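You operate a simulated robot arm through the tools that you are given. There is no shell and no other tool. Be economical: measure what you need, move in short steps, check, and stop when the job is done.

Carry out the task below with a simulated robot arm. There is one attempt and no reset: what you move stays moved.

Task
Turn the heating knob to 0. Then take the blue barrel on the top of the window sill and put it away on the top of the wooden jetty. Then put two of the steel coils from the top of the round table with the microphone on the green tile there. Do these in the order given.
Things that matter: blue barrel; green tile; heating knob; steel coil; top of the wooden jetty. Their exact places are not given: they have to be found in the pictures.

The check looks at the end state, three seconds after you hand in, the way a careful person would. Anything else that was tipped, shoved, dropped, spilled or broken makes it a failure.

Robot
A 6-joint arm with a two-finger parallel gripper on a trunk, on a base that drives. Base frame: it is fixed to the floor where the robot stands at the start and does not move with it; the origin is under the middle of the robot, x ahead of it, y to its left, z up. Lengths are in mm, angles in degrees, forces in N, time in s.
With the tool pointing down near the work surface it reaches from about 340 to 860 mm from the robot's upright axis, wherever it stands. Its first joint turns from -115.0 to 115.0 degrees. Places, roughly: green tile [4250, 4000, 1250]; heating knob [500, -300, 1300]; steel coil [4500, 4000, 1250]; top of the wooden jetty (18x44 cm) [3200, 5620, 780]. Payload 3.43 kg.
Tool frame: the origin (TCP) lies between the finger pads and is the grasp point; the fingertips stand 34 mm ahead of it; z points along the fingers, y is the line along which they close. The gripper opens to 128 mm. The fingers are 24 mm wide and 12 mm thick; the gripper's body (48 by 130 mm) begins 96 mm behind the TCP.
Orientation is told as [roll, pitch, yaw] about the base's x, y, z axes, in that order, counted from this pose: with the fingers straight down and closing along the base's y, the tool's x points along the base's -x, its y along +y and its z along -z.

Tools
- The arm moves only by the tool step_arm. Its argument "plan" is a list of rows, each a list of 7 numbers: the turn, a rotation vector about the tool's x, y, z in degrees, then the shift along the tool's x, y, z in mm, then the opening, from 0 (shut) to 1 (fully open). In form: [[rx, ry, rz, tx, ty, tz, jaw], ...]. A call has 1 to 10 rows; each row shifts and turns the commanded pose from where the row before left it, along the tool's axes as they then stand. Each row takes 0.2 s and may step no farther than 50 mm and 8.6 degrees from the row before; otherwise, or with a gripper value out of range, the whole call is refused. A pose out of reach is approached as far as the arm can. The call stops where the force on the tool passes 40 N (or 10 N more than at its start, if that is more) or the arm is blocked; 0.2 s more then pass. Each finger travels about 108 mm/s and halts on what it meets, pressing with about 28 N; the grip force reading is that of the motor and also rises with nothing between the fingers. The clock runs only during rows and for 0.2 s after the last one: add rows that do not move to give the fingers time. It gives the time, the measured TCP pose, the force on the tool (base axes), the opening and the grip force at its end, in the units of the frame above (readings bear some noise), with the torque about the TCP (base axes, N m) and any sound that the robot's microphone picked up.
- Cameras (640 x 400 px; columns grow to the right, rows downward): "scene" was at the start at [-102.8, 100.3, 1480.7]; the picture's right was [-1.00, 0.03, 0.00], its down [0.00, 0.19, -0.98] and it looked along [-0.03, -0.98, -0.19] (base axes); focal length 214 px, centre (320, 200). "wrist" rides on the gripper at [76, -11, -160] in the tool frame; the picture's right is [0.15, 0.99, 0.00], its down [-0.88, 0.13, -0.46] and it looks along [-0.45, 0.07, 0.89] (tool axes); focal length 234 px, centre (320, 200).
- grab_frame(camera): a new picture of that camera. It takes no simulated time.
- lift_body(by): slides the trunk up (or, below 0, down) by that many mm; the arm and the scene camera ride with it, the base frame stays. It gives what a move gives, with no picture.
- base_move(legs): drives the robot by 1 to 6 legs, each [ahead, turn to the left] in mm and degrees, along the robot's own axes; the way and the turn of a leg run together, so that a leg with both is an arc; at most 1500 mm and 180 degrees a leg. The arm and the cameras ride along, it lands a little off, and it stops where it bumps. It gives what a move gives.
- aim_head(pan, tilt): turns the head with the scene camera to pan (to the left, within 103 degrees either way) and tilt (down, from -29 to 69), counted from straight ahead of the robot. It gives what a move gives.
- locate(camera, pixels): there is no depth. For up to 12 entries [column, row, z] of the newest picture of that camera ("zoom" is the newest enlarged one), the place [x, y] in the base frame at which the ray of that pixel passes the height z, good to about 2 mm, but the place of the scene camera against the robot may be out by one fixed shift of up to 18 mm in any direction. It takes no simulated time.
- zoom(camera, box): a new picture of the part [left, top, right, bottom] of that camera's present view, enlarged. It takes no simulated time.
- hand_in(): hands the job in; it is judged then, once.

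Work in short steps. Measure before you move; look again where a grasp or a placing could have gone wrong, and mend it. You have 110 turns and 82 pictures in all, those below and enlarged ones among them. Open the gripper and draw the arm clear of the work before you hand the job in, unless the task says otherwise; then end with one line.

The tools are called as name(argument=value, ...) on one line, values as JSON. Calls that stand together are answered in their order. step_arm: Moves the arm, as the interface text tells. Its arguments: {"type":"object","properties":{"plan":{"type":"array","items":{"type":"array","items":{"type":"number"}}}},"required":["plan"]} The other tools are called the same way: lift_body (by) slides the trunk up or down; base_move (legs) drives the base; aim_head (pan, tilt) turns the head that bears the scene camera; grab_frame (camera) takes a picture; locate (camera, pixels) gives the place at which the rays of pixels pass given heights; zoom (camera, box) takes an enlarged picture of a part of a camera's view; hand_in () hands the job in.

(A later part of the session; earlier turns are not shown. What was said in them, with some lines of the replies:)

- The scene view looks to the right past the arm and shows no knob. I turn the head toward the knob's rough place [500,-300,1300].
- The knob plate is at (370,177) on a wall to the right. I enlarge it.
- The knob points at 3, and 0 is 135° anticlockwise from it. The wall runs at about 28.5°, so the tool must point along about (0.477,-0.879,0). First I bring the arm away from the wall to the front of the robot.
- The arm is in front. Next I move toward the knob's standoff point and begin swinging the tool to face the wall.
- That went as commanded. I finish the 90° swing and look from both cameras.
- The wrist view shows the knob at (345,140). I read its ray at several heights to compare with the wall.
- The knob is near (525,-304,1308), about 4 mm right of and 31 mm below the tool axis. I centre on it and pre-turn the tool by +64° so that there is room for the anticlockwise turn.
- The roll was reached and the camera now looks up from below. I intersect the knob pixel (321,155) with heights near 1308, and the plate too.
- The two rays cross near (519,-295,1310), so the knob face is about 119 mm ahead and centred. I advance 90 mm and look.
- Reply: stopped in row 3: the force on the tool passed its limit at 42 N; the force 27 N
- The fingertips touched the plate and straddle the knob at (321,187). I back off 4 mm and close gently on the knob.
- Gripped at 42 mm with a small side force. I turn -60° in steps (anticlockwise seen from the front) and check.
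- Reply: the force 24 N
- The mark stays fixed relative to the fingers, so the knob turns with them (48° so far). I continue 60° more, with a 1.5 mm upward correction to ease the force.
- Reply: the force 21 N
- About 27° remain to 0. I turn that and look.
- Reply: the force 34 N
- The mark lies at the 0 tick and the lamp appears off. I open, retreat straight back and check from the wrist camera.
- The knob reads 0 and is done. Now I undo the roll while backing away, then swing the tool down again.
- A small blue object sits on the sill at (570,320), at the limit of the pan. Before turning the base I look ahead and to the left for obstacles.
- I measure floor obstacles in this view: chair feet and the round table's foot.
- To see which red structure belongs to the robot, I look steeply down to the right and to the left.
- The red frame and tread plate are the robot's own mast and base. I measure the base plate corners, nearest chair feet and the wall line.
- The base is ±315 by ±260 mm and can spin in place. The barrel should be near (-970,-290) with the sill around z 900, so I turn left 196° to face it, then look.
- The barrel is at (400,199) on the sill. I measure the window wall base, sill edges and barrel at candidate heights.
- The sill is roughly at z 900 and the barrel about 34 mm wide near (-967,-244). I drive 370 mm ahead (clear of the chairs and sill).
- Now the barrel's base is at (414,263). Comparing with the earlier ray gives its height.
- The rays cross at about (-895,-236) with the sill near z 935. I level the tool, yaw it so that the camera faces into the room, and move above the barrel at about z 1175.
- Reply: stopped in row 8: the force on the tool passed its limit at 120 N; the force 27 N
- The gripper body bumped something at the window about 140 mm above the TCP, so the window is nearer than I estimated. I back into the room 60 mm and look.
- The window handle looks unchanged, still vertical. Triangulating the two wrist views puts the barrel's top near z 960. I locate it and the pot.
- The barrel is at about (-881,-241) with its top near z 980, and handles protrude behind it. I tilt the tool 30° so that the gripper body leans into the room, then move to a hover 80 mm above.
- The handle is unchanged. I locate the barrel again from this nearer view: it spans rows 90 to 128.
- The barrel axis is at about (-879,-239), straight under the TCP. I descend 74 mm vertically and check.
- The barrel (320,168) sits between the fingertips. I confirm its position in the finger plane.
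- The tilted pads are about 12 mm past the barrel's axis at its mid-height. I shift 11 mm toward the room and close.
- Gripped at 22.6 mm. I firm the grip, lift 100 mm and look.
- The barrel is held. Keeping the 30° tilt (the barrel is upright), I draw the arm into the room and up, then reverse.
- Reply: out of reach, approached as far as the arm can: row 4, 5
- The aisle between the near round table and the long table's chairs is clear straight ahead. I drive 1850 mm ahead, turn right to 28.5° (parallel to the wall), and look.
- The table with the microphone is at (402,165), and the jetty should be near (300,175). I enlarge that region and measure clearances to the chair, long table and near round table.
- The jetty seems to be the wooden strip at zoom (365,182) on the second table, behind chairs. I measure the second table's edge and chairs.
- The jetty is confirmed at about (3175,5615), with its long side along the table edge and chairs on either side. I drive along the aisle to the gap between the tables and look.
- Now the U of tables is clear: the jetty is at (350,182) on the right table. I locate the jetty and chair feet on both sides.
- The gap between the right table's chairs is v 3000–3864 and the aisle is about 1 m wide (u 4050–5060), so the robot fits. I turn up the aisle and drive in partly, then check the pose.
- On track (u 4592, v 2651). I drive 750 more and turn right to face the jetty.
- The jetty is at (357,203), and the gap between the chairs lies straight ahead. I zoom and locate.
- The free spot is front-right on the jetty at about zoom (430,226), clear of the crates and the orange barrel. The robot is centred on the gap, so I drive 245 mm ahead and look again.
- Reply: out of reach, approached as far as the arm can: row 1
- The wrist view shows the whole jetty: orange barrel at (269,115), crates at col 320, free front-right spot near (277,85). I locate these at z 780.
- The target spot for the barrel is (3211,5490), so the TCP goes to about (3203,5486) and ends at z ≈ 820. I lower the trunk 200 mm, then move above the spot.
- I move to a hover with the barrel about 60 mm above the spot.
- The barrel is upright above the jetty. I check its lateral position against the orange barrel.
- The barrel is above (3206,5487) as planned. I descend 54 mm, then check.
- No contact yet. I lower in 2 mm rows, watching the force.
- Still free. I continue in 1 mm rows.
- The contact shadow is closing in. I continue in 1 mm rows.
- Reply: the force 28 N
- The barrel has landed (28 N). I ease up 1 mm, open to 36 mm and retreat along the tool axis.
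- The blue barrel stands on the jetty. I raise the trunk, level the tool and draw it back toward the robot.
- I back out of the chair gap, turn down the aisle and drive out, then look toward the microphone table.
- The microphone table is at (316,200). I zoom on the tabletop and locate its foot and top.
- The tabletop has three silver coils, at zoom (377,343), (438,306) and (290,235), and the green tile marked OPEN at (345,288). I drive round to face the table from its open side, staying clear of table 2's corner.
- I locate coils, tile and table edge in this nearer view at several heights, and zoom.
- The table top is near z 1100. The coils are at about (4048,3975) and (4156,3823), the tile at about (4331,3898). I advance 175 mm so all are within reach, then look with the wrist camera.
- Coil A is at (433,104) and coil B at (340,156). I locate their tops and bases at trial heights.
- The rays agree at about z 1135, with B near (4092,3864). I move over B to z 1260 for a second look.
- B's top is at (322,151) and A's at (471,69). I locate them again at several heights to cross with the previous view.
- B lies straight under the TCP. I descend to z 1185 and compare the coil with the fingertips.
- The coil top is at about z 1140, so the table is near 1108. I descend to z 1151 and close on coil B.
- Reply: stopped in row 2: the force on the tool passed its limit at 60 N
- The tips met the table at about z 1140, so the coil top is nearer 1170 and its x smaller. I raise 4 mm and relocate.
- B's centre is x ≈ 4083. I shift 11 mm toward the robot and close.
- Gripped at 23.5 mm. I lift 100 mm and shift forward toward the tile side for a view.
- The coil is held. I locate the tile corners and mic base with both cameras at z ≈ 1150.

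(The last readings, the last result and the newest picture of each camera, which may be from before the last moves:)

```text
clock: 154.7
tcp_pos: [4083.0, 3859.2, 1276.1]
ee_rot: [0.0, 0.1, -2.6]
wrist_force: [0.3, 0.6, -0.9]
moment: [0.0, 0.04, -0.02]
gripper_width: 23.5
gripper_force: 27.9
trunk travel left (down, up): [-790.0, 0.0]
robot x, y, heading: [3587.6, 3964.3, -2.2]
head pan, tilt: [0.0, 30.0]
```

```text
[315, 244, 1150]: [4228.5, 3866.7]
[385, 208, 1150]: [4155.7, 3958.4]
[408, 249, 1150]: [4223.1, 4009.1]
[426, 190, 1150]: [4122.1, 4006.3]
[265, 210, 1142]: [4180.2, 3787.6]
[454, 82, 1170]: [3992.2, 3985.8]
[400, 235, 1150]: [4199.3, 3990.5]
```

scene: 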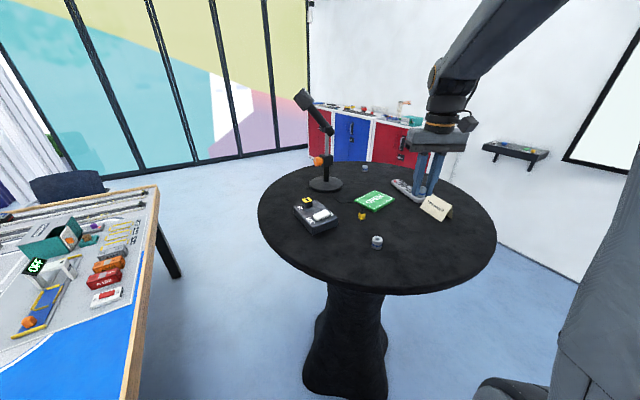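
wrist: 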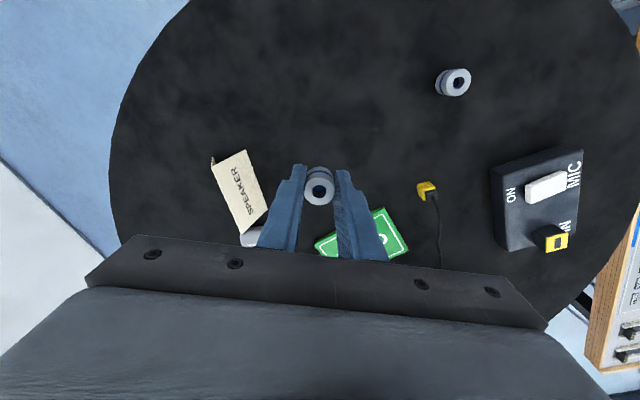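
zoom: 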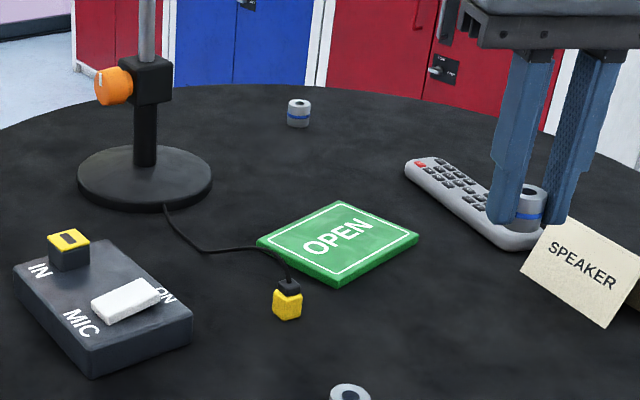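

locate(camera="zoom", pixels=[[257, 243, 1150], [340, 202, 1150], [418, 236, 1150], [338, 278, 1150], [145, 178, 1145], [212, 185, 1145], [287, 312, 1142], [300, 250, 1150], [520, 225, 1250], [265, 250, 1150]])

```text
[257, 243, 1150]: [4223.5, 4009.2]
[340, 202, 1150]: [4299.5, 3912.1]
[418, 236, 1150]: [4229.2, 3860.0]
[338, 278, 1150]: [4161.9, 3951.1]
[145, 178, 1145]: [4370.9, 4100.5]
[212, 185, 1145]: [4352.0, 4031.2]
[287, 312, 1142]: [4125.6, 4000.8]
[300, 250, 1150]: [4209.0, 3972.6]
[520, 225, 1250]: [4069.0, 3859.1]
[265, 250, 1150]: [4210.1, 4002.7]
```

Both cameras agree: the tile is about 123×85 mm, centred at (4228,3935), with its long axis at az -52°. I yaw the tool to close across the short axis and move coil B over (4245,3913).

step_arm(plan=[[0, 0, 8.25, 0, 0, 0, 0.05], [0, 0, 8.25, 0, 0, 0, 0.05], [0, 0, 8.25, 0, 0, 0, 0.05], [0, 0, 8.25, 0, 0, 0, 0.05], [0, 0, 8.25, 0, 0, 0, 0.05], [0, 0, 8.25, 0, 0, 0, 0.05], [0, 0, 0, -14.3, 40.2, 0, 0.05], [0, 0, 0, -14.3, 40.2, 0, 0.05], [0, 0, 0, -14.3, 40.2, 0, 0.05], [0, 0, 0, -14.3, 40.2, 0, 0.05]])

grab_frame(camera="wrist")

```text
clock: 156.8
tcp_pos: [4245.2, 3914.8, 1278.2]
ee_rot: [0.1, 0.0, -52.0]
wrist_force: [0.1, -0.1, 0.5]
moment: [0.05, -0.06, 0.06]
gripper_width: 23.5
gripper_force: 27.8
trunk travel left (down, up): [-790.0, 0.0]
robot x, y, heading: [3585.4, 3966.3, -2.2]
head pan, tilt: [0.0, 30.0]
```

```text
17 pictures are left
```

wrist: 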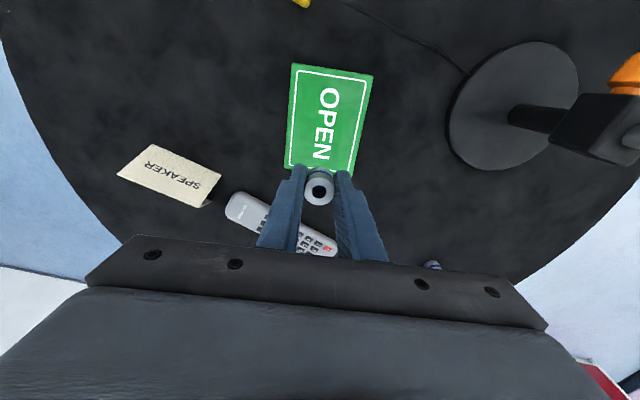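

Alignment with the tile is good. I refine the tile corners and the remote's near edge.

locate(camera="wrist", pixels=[[293, 64, 1150], [373, 76, 1150], [355, 176, 1150], [285, 168, 1150], [240, 192, 1150], [335, 243, 1150], [320, 190, 1200]])

```text
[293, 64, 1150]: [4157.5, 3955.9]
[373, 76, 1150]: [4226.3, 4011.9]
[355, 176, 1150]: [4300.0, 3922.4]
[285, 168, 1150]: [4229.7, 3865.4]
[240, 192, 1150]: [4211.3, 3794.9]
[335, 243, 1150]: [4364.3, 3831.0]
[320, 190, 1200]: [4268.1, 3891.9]
```

Over the right spot. I descend 84 mm, then creep down.

step_arm(plan=[[0, 0, 0, 0, 0, 40, 0.05], [0, 0, 0, 0, 0, 34, 0.05], [0, 0, 0, 0, 0, 10, 0.05]])

step_arm(plan=[[0, 0, 0, 0, 0, 1, 0.05], [0, 0, 0, 0, 0, 1, 0.05], [0, 0, 0, 0, 0, 1, 0.05]])

```text
clock: 157.7
tcp_pos: [4244.5, 3914.5, 1193.1]
ee_rot: [-0.1, 0.1, -52.1]
wrist_force: [0.2, 0.8, -0.6]
moment: [-0.03, -0.01, -0.01]
gripper_width: 23.4
gripper_force: 28.0
trunk travel left (down, up): [-790.0, 0.0]
robot x, y, heading: [3584.9, 3967.1, -2.2]
head pan, tilt: [0.0, 30.0]
```

```text
clock: 158.4
tcp_pos: [4246.0, 3913.7, 1189.9]
ee_rot: [-0.1, 0.0, -52.1]
wrist_force: [0.0, -0.2, 0.0]
moment: [0.02, -0.01, -0.03]
gripper_width: 23.6
gripper_force: 28.1
trunk travel left (down, up): [-790.0, 0.0]
robot x, y, heading: [3581.7, 3962.7, -2.4]
head pan, tilt: [0.0, 30.0]
```

step_arm(plan=[[0, 0, 0, 0, 0, 1, 0.05], [0, 0, 0, 0, 0, 1, 0.05], [0, 0, 0, 0, 0, 1, 0.05]])

step_arm(plan=[[0, 0, 0, 0, 0, 1, 0.05], [0, 0, 0, 0, 0, 1, 0.05]])

```text
clock: 159.2
tcp_pos: [4246.5, 3915.7, 1188.7]
ee_rot: [0.0, -0.2, -52.2]
wrist_force: [0.5, -2.5, 8.6]
moment: [-0.06, -0.01, -0.03]
gripper_width: 23.4
gripper_force: 27.4
trunk travel left (down, up): [-790.0, 0.0]
robot x, y, heading: [3586.1, 3965.6, -2.1]
head pan, tilt: [0.0, 30.0]
```

```text
clock: 159.8
tcp_pos: [4246.5, 3914.3, 1186.3]
ee_rot: [0.1, -0.1, -52.1]
wrist_force: [1.3, -1.1, 18.6]
moment: [-0.04, -0.14, -0.02]
gripper_width: 23.3
gripper_force: 28.2
trunk travel left (down, up): [-790.0, 0.0]
robot x, y, heading: [3588.0, 3964.5, -2.0]
head pan, tilt: [0.0, 30.0]
```

The coil is on the tile (19 N). I ease up 1.5 mm, open to 42 mm, and lift straight up.

step_arm(plan=[[0, 0, 0, 0, 0, -1.5, 0.05], [0, 0, 0, 0, 0, 0, 0.25], [0, 0, 0, 0, 0, 0, 0.33], [0, 0, 0, 0, 0, 0, 0.33], [0, 0, 0, 0, 0, -20, 0.33], [0, 0, 0, 0, 0, -40, 0.33], [0, 0, 0, 0, 0, -40, 0.33]])

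grab_frame(camera="wrist")

```text
clock: 161.4
tcp_pos: [4245.8, 3915.7, 1287.5]
ee_rot: [-0.1, 0.0, -52.2]
wrist_force: [0.2, 0.1, -0.8]
moment: [0.0, 0.03, 0.01]
gripper_width: 42.2
gripper_force: 0.0
trunk travel left (down, up): [-790.0, 0.0]
robot x, y, heading: [3584.4, 3966.9, -2.3]
head pan, tilt: [0.0, 30.0]
```

```text
16 pictures are left
```

wrist: 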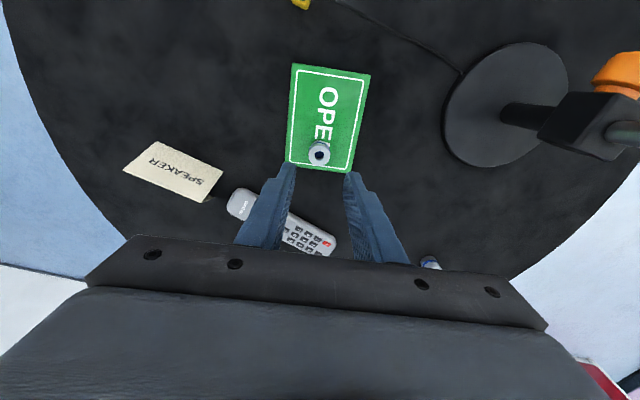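

The first coil stands on the tile. I move over coil A near (3993,3986).

step_arm(plan=[[0, 0, 0, 35.2, -26, 0, 0.5], [0, 0, 0, 35.2, -26, 0, 0.5], [0, 0, 0, 35.2, -26, 0, 0.5], [0, 0, 0, 35.2, -26, 0, 0.5], [0, 0, 0, 35.2, -26, 0, 0.5], [0, 0, 0, 35.2, -26, 0, 0.5]])

grab_frame(camera="wrist")

```text
clock: 162.8
tcp_pos: [3992.7, 3985.2, 1286.8]
ee_rot: [0.0, 0.0, -52.1]
wrist_force: [0.8, -0.1, -0.1]
moment: [0.0, 0.11, 0.03]
gripper_width: 64.1
gripper_force: 0.1
trunk travel left (down, up): [-790.0, 0.0]
robot x, y, heading: [3585.2, 3962.9, -2.1]
head pan, tilt: [0.0, 30.0]
```

```text
15 pictures are left
```

wrist: 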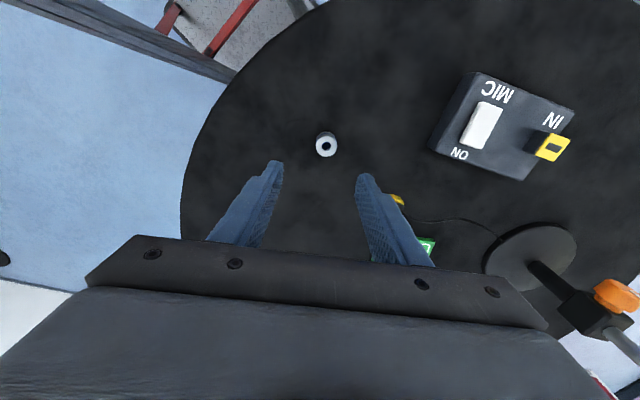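

Coil A's top is at (326,145). I locate it, the plug and the mic box.

locate(camera="wrist", pixels=[[326, 145, 1170], [326, 145, 1174], [397, 199, 1155], [430, 148, 1150]])

```text
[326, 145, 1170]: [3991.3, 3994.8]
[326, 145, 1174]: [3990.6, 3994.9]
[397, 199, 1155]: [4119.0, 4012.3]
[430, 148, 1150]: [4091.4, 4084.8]
```

A is at (3991,3995). I correct by 9 mm and descend to z 1178, then close.

step_arm(plan=[[0, 0, 0, 8.6, 4.6, 20, 0.5], [0, 0, 0, 0, 0, 40, 0.5], [0, 0, 0, 0, 0, 30, 0.5], [0, 0, 0, 0, 0, 18, 0.5], [0, 0, 0, 0, 0, 0, 0.1], [0, 0, 0, 0, 0, 0, 0.1], [0, 0, 0, 0, 0, 0, 0.1]])

grab_frame(camera="wrist")

```text
clock: 164.4
tcp_pos: [3991.3, 3995.3, 1179.5]
ee_rot: [0.0, -0.1, -52.1]
wrist_force: [-0.9, 0.3, 0.6]
moment: [0.0, 0.01, 0.0]
gripper_width: 23.4
gripper_force: 28.4
trunk travel left (down, up): [-790.0, 0.0]
robot x, y, heading: [3586.8, 3962.2, -2.6]
head pan, tilt: [0.0, 30.0]
```

```text
14 pictures are left
```

wrist: 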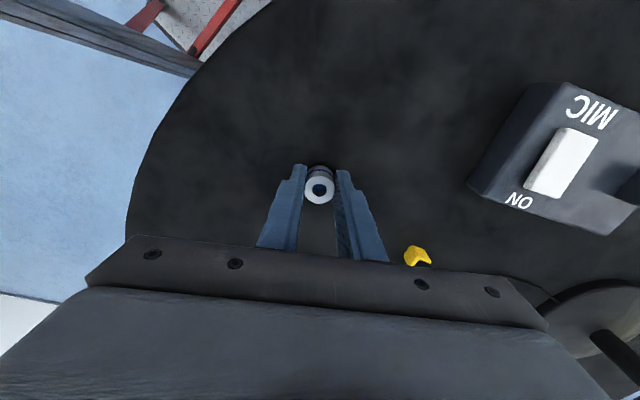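

Gripped. I lift 110 mm and move over the tile's free half at (4211,3961).

step_arm(plan=[[0, 0, 0, 0, 0, -30, 0.05], [0, 0, 0, 0, 0, -40, 0.05], [0, 0, 0, 0, 0, -40, 0.05], [0, 0, 0, -32.5, 30.4, 0, 0.05], [0, 0, 0, -32.5, 30.4, 0, 0.05], [0, 0, 0, -32.5, 30.4, 0, 0.05], [0, 0, 0, -32.5, 30.4, 0, 0.05], [0, 0, 0, -32.4, 30.4, 0, 0.05]])

grab_frame(camera="wrist")

```text
clock: 166.2
tcp_pos: [4213.3, 3959.5, 1288.0]
ee_rot: [0.0, -0.1, -52.2]
wrist_force: [-0.6, 0.5, -0.3]
moment: [-0.02, -0.05, 0.01]
gripper_width: 23.4
gripper_force: 28.0
trunk travel left (down, up): [-790.0, 0.0]
robot x, y, heading: [3590.2, 3964.4, -2.1]
head pan, tilt: [0.0, 30.0]
```

```text
13 pictures are left
```

wrist: 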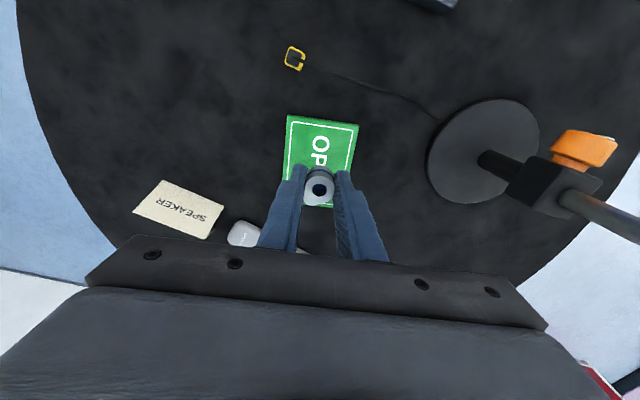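

locate(camera="wrist", pixels=[[287, 115, 1150], [359, 126, 1150], [294, 59, 1145], [436, 116, 1142]])

```text
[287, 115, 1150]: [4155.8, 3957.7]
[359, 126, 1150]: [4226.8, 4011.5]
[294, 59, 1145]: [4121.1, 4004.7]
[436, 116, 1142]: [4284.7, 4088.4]
```

The tile is unmoved and the spot is 33 mm inside its edge, 55 mm from the first coil. I descend and creep to contact.

step_arm(plan=[[0, 0, 0, 0, 0, 40, 0.05], [0, 0, 0, 0, 0, 40, 0.05], [0, 0, 0, 0, 0, 14, 0.05], [0, 0, 0, 0, 0, 2, 0.05]])

step_arm(plan=[[0, 0, 0, 0, 0, 1, 0.05], [0, 0, 0, 0, 0, 1, 0.05]])

```text
clock: 167.2
tcp_pos: [4212.2, 3960.9, 1191.6]
ee_rot: [0.0, 0.0, -52.1]
wrist_force: [-0.3, -0.1, -0.7]
moment: [0.01, 0.03, -0.05]
gripper_width: 23.6
gripper_force: 27.9
trunk travel left (down, up): [-790.0, 0.0]
robot x, y, heading: [3585.2, 3967.0, -2.2]
head pan, tilt: [0.0, 30.0]
```

```text
clock: 167.8
tcp_pos: [4211.2, 3958.6, 1191.7]
ee_rot: [0.0, 0.0, -52.1]
wrist_force: [-0.7, 0.2, 0.0]
moment: [-0.01, 0.02, 0.0]
gripper_width: 23.6
gripper_force: 27.6
trunk travel left (down, up): [-790.0, 0.0]
robot x, y, heading: [3587.0, 3967.7, -2.4]
head pan, tilt: [0.0, 30.0]
```

step_arm(plan=[[0, 0, 0, 0, 0, 1, 0.05], [0, 0, 0, 0, 0, 1, 0.05]])

step_arm(plan=[[0, 0, 0, 0, 0, 1, 0.05], [0, 0, 0, 0, 0, 0.5, 0.05]])

```text
clock: 168.4
tcp_pos: [4210.9, 3960.5, 1188.4]
ee_rot: [0.0, 0.0, -52.1]
wrist_force: [-1.6, -0.7, 3.2]
moment: [-0.01, 0.07, 0.01]
gripper_width: 23.6
gripper_force: 28.5
trunk travel left (down, up): [-790.0, 0.0]
robot x, y, heading: [3581.4, 3962.4, -2.1]
head pan, tilt: [0.0, 30.0]
```

```text
clock: 169.1
tcp_pos: [4210.4, 3959.5, 1188.6]
ee_rot: [0.1, -0.1, -52.1]
wrist_force: [-3.1, 0.5, 18.6]
moment: [-0.01, 0.15, -0.02]
gripper_width: 23.6
gripper_force: 28.3
trunk travel left (down, up): [-790.0, 0.0]
robot x, y, heading: [3588.6, 3966.6, -2.3]
head pan, tilt: [0.0, 30.0]
```

Contact at 19 N. I ease up, open, and lift clear.

step_arm(plan=[[0, 0, 0, 0, 0, -1.2, 0.05], [0, 0, 0, 0, 0, 0, 0.25], [0, 0, 0, 0, 0, 0, 0.33], [0, 0, 0, 0, 0, 0, 0.33], [0, 0, 0, 0, 0, -20, 0.33], [0, 0, 0, 0, 0, -40, 0.33], [0, 0, 0, 0, 0, -40, 0.33], [0, 0, 0, 0, 0, -40, 0.33]])

grab_frame(camera="wrist")

zoom(camera="scene", box=[290, 140, 450, 240])

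```text
clock: 170.8
tcp_pos: [4212.4, 3959.8, 1330.0]
ee_rot: [0.0, 0.0, -52.0]
wrist_force: [0.4, -0.3, -0.2]
moment: [-0.01, 0.04, -0.01]
gripper_width: 42.4
gripper_force: 0.1
trunk travel left (down, up): [-790.0, 0.0]
robot x, y, heading: [3588.1, 3963.8, -2.1]
head pan, tilt: [0.0, 30.0]
```

```text
12 pictures are left
```

wrist: 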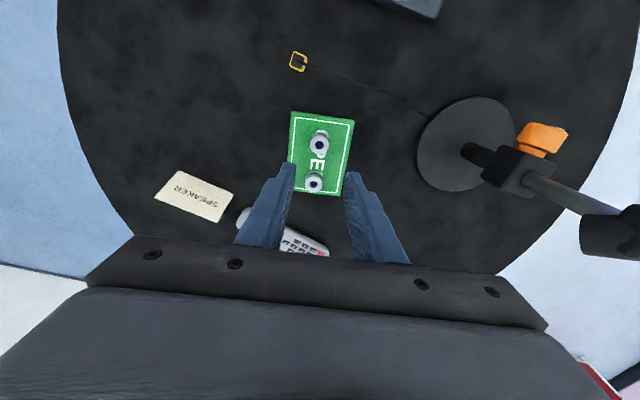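

```text
4.00 times, centred on (370, 190) of scene
```

zoom: 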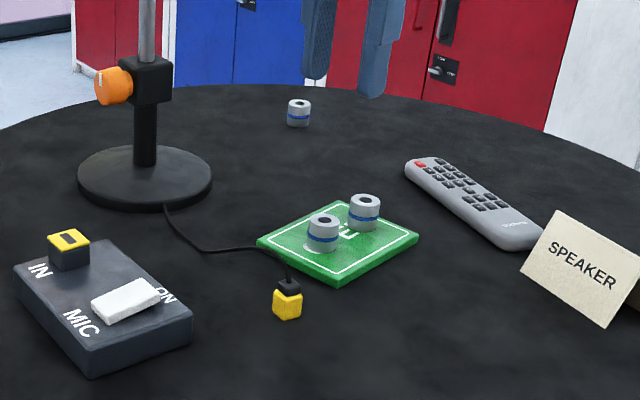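

Both coils stand upright on the tile and everything else is in place. I draw the arm back and up, then reverse off the table.

step_arm(plan=[[0, 0, 0, 0, 0, -40, 0.5], [0, 0, 0, 11, -39, -10, 0.5], [0, 0, 0, 11, -39, -10, 0.5], [0, 0, 0, 11, -39, -10, 0.5]])

base_move(legs=[[-350, 0]])

grab_frame(camera="scene")

```text
clock: 171.8
tcp_pos: [4097.8, 3915.3, 1399.0]
ee_rot: [-0.1, 0.0, -52.1]
wrist_force: [-0.9, -0.2, -0.4]
moment: [0.01, 0.09, 0.0]
gripper_width: 63.9
gripper_force: 0.0
trunk travel left (down, up): [-790.0, 0.0]
robot x, y, heading: [3586.9, 3961.5, -2.3]
head pan, tilt: [0.0, 30.0]
```

```text
clock: 174.1
tcp_pos: [3751.0, 3927.1, 1398.6]
ee_rot: [0.0, 0.0, -52.5]
wrist_force: [0.9, 0.4, 0.2]
moment: [-0.01, 0.01, 0.0]
gripper_width: 64.0
gripper_force: 0.0
trunk travel left (down, up): [-790.0, 0.0]
robot x, y, heading: [3239.1, 3979.7, -2.8]
head pan, tilt: [0.0, 30.0]
```

```text
10 pictures are left
```

scene: 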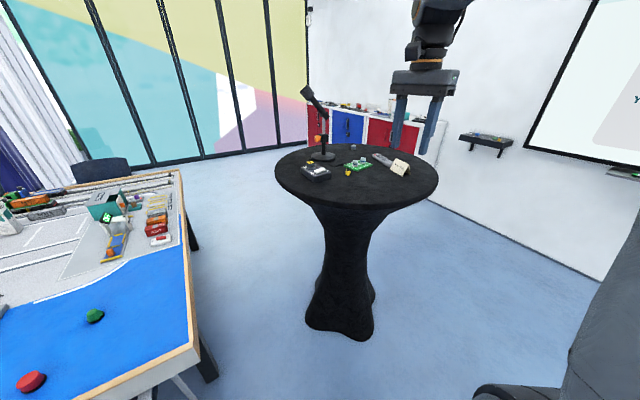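

All three tasks are done, the gripper is open and the arm is clear of the table. I hand in.

hand_in()

```text
The job is handed in.
```

I turned the heating knob to 0, stood the blue barrel on the wooden jetty and set two steel coils upright on the green tile. While reaching for the barrel, the gripper bumped the window at the sill (120 N); the handle looked unchanged afterwards.
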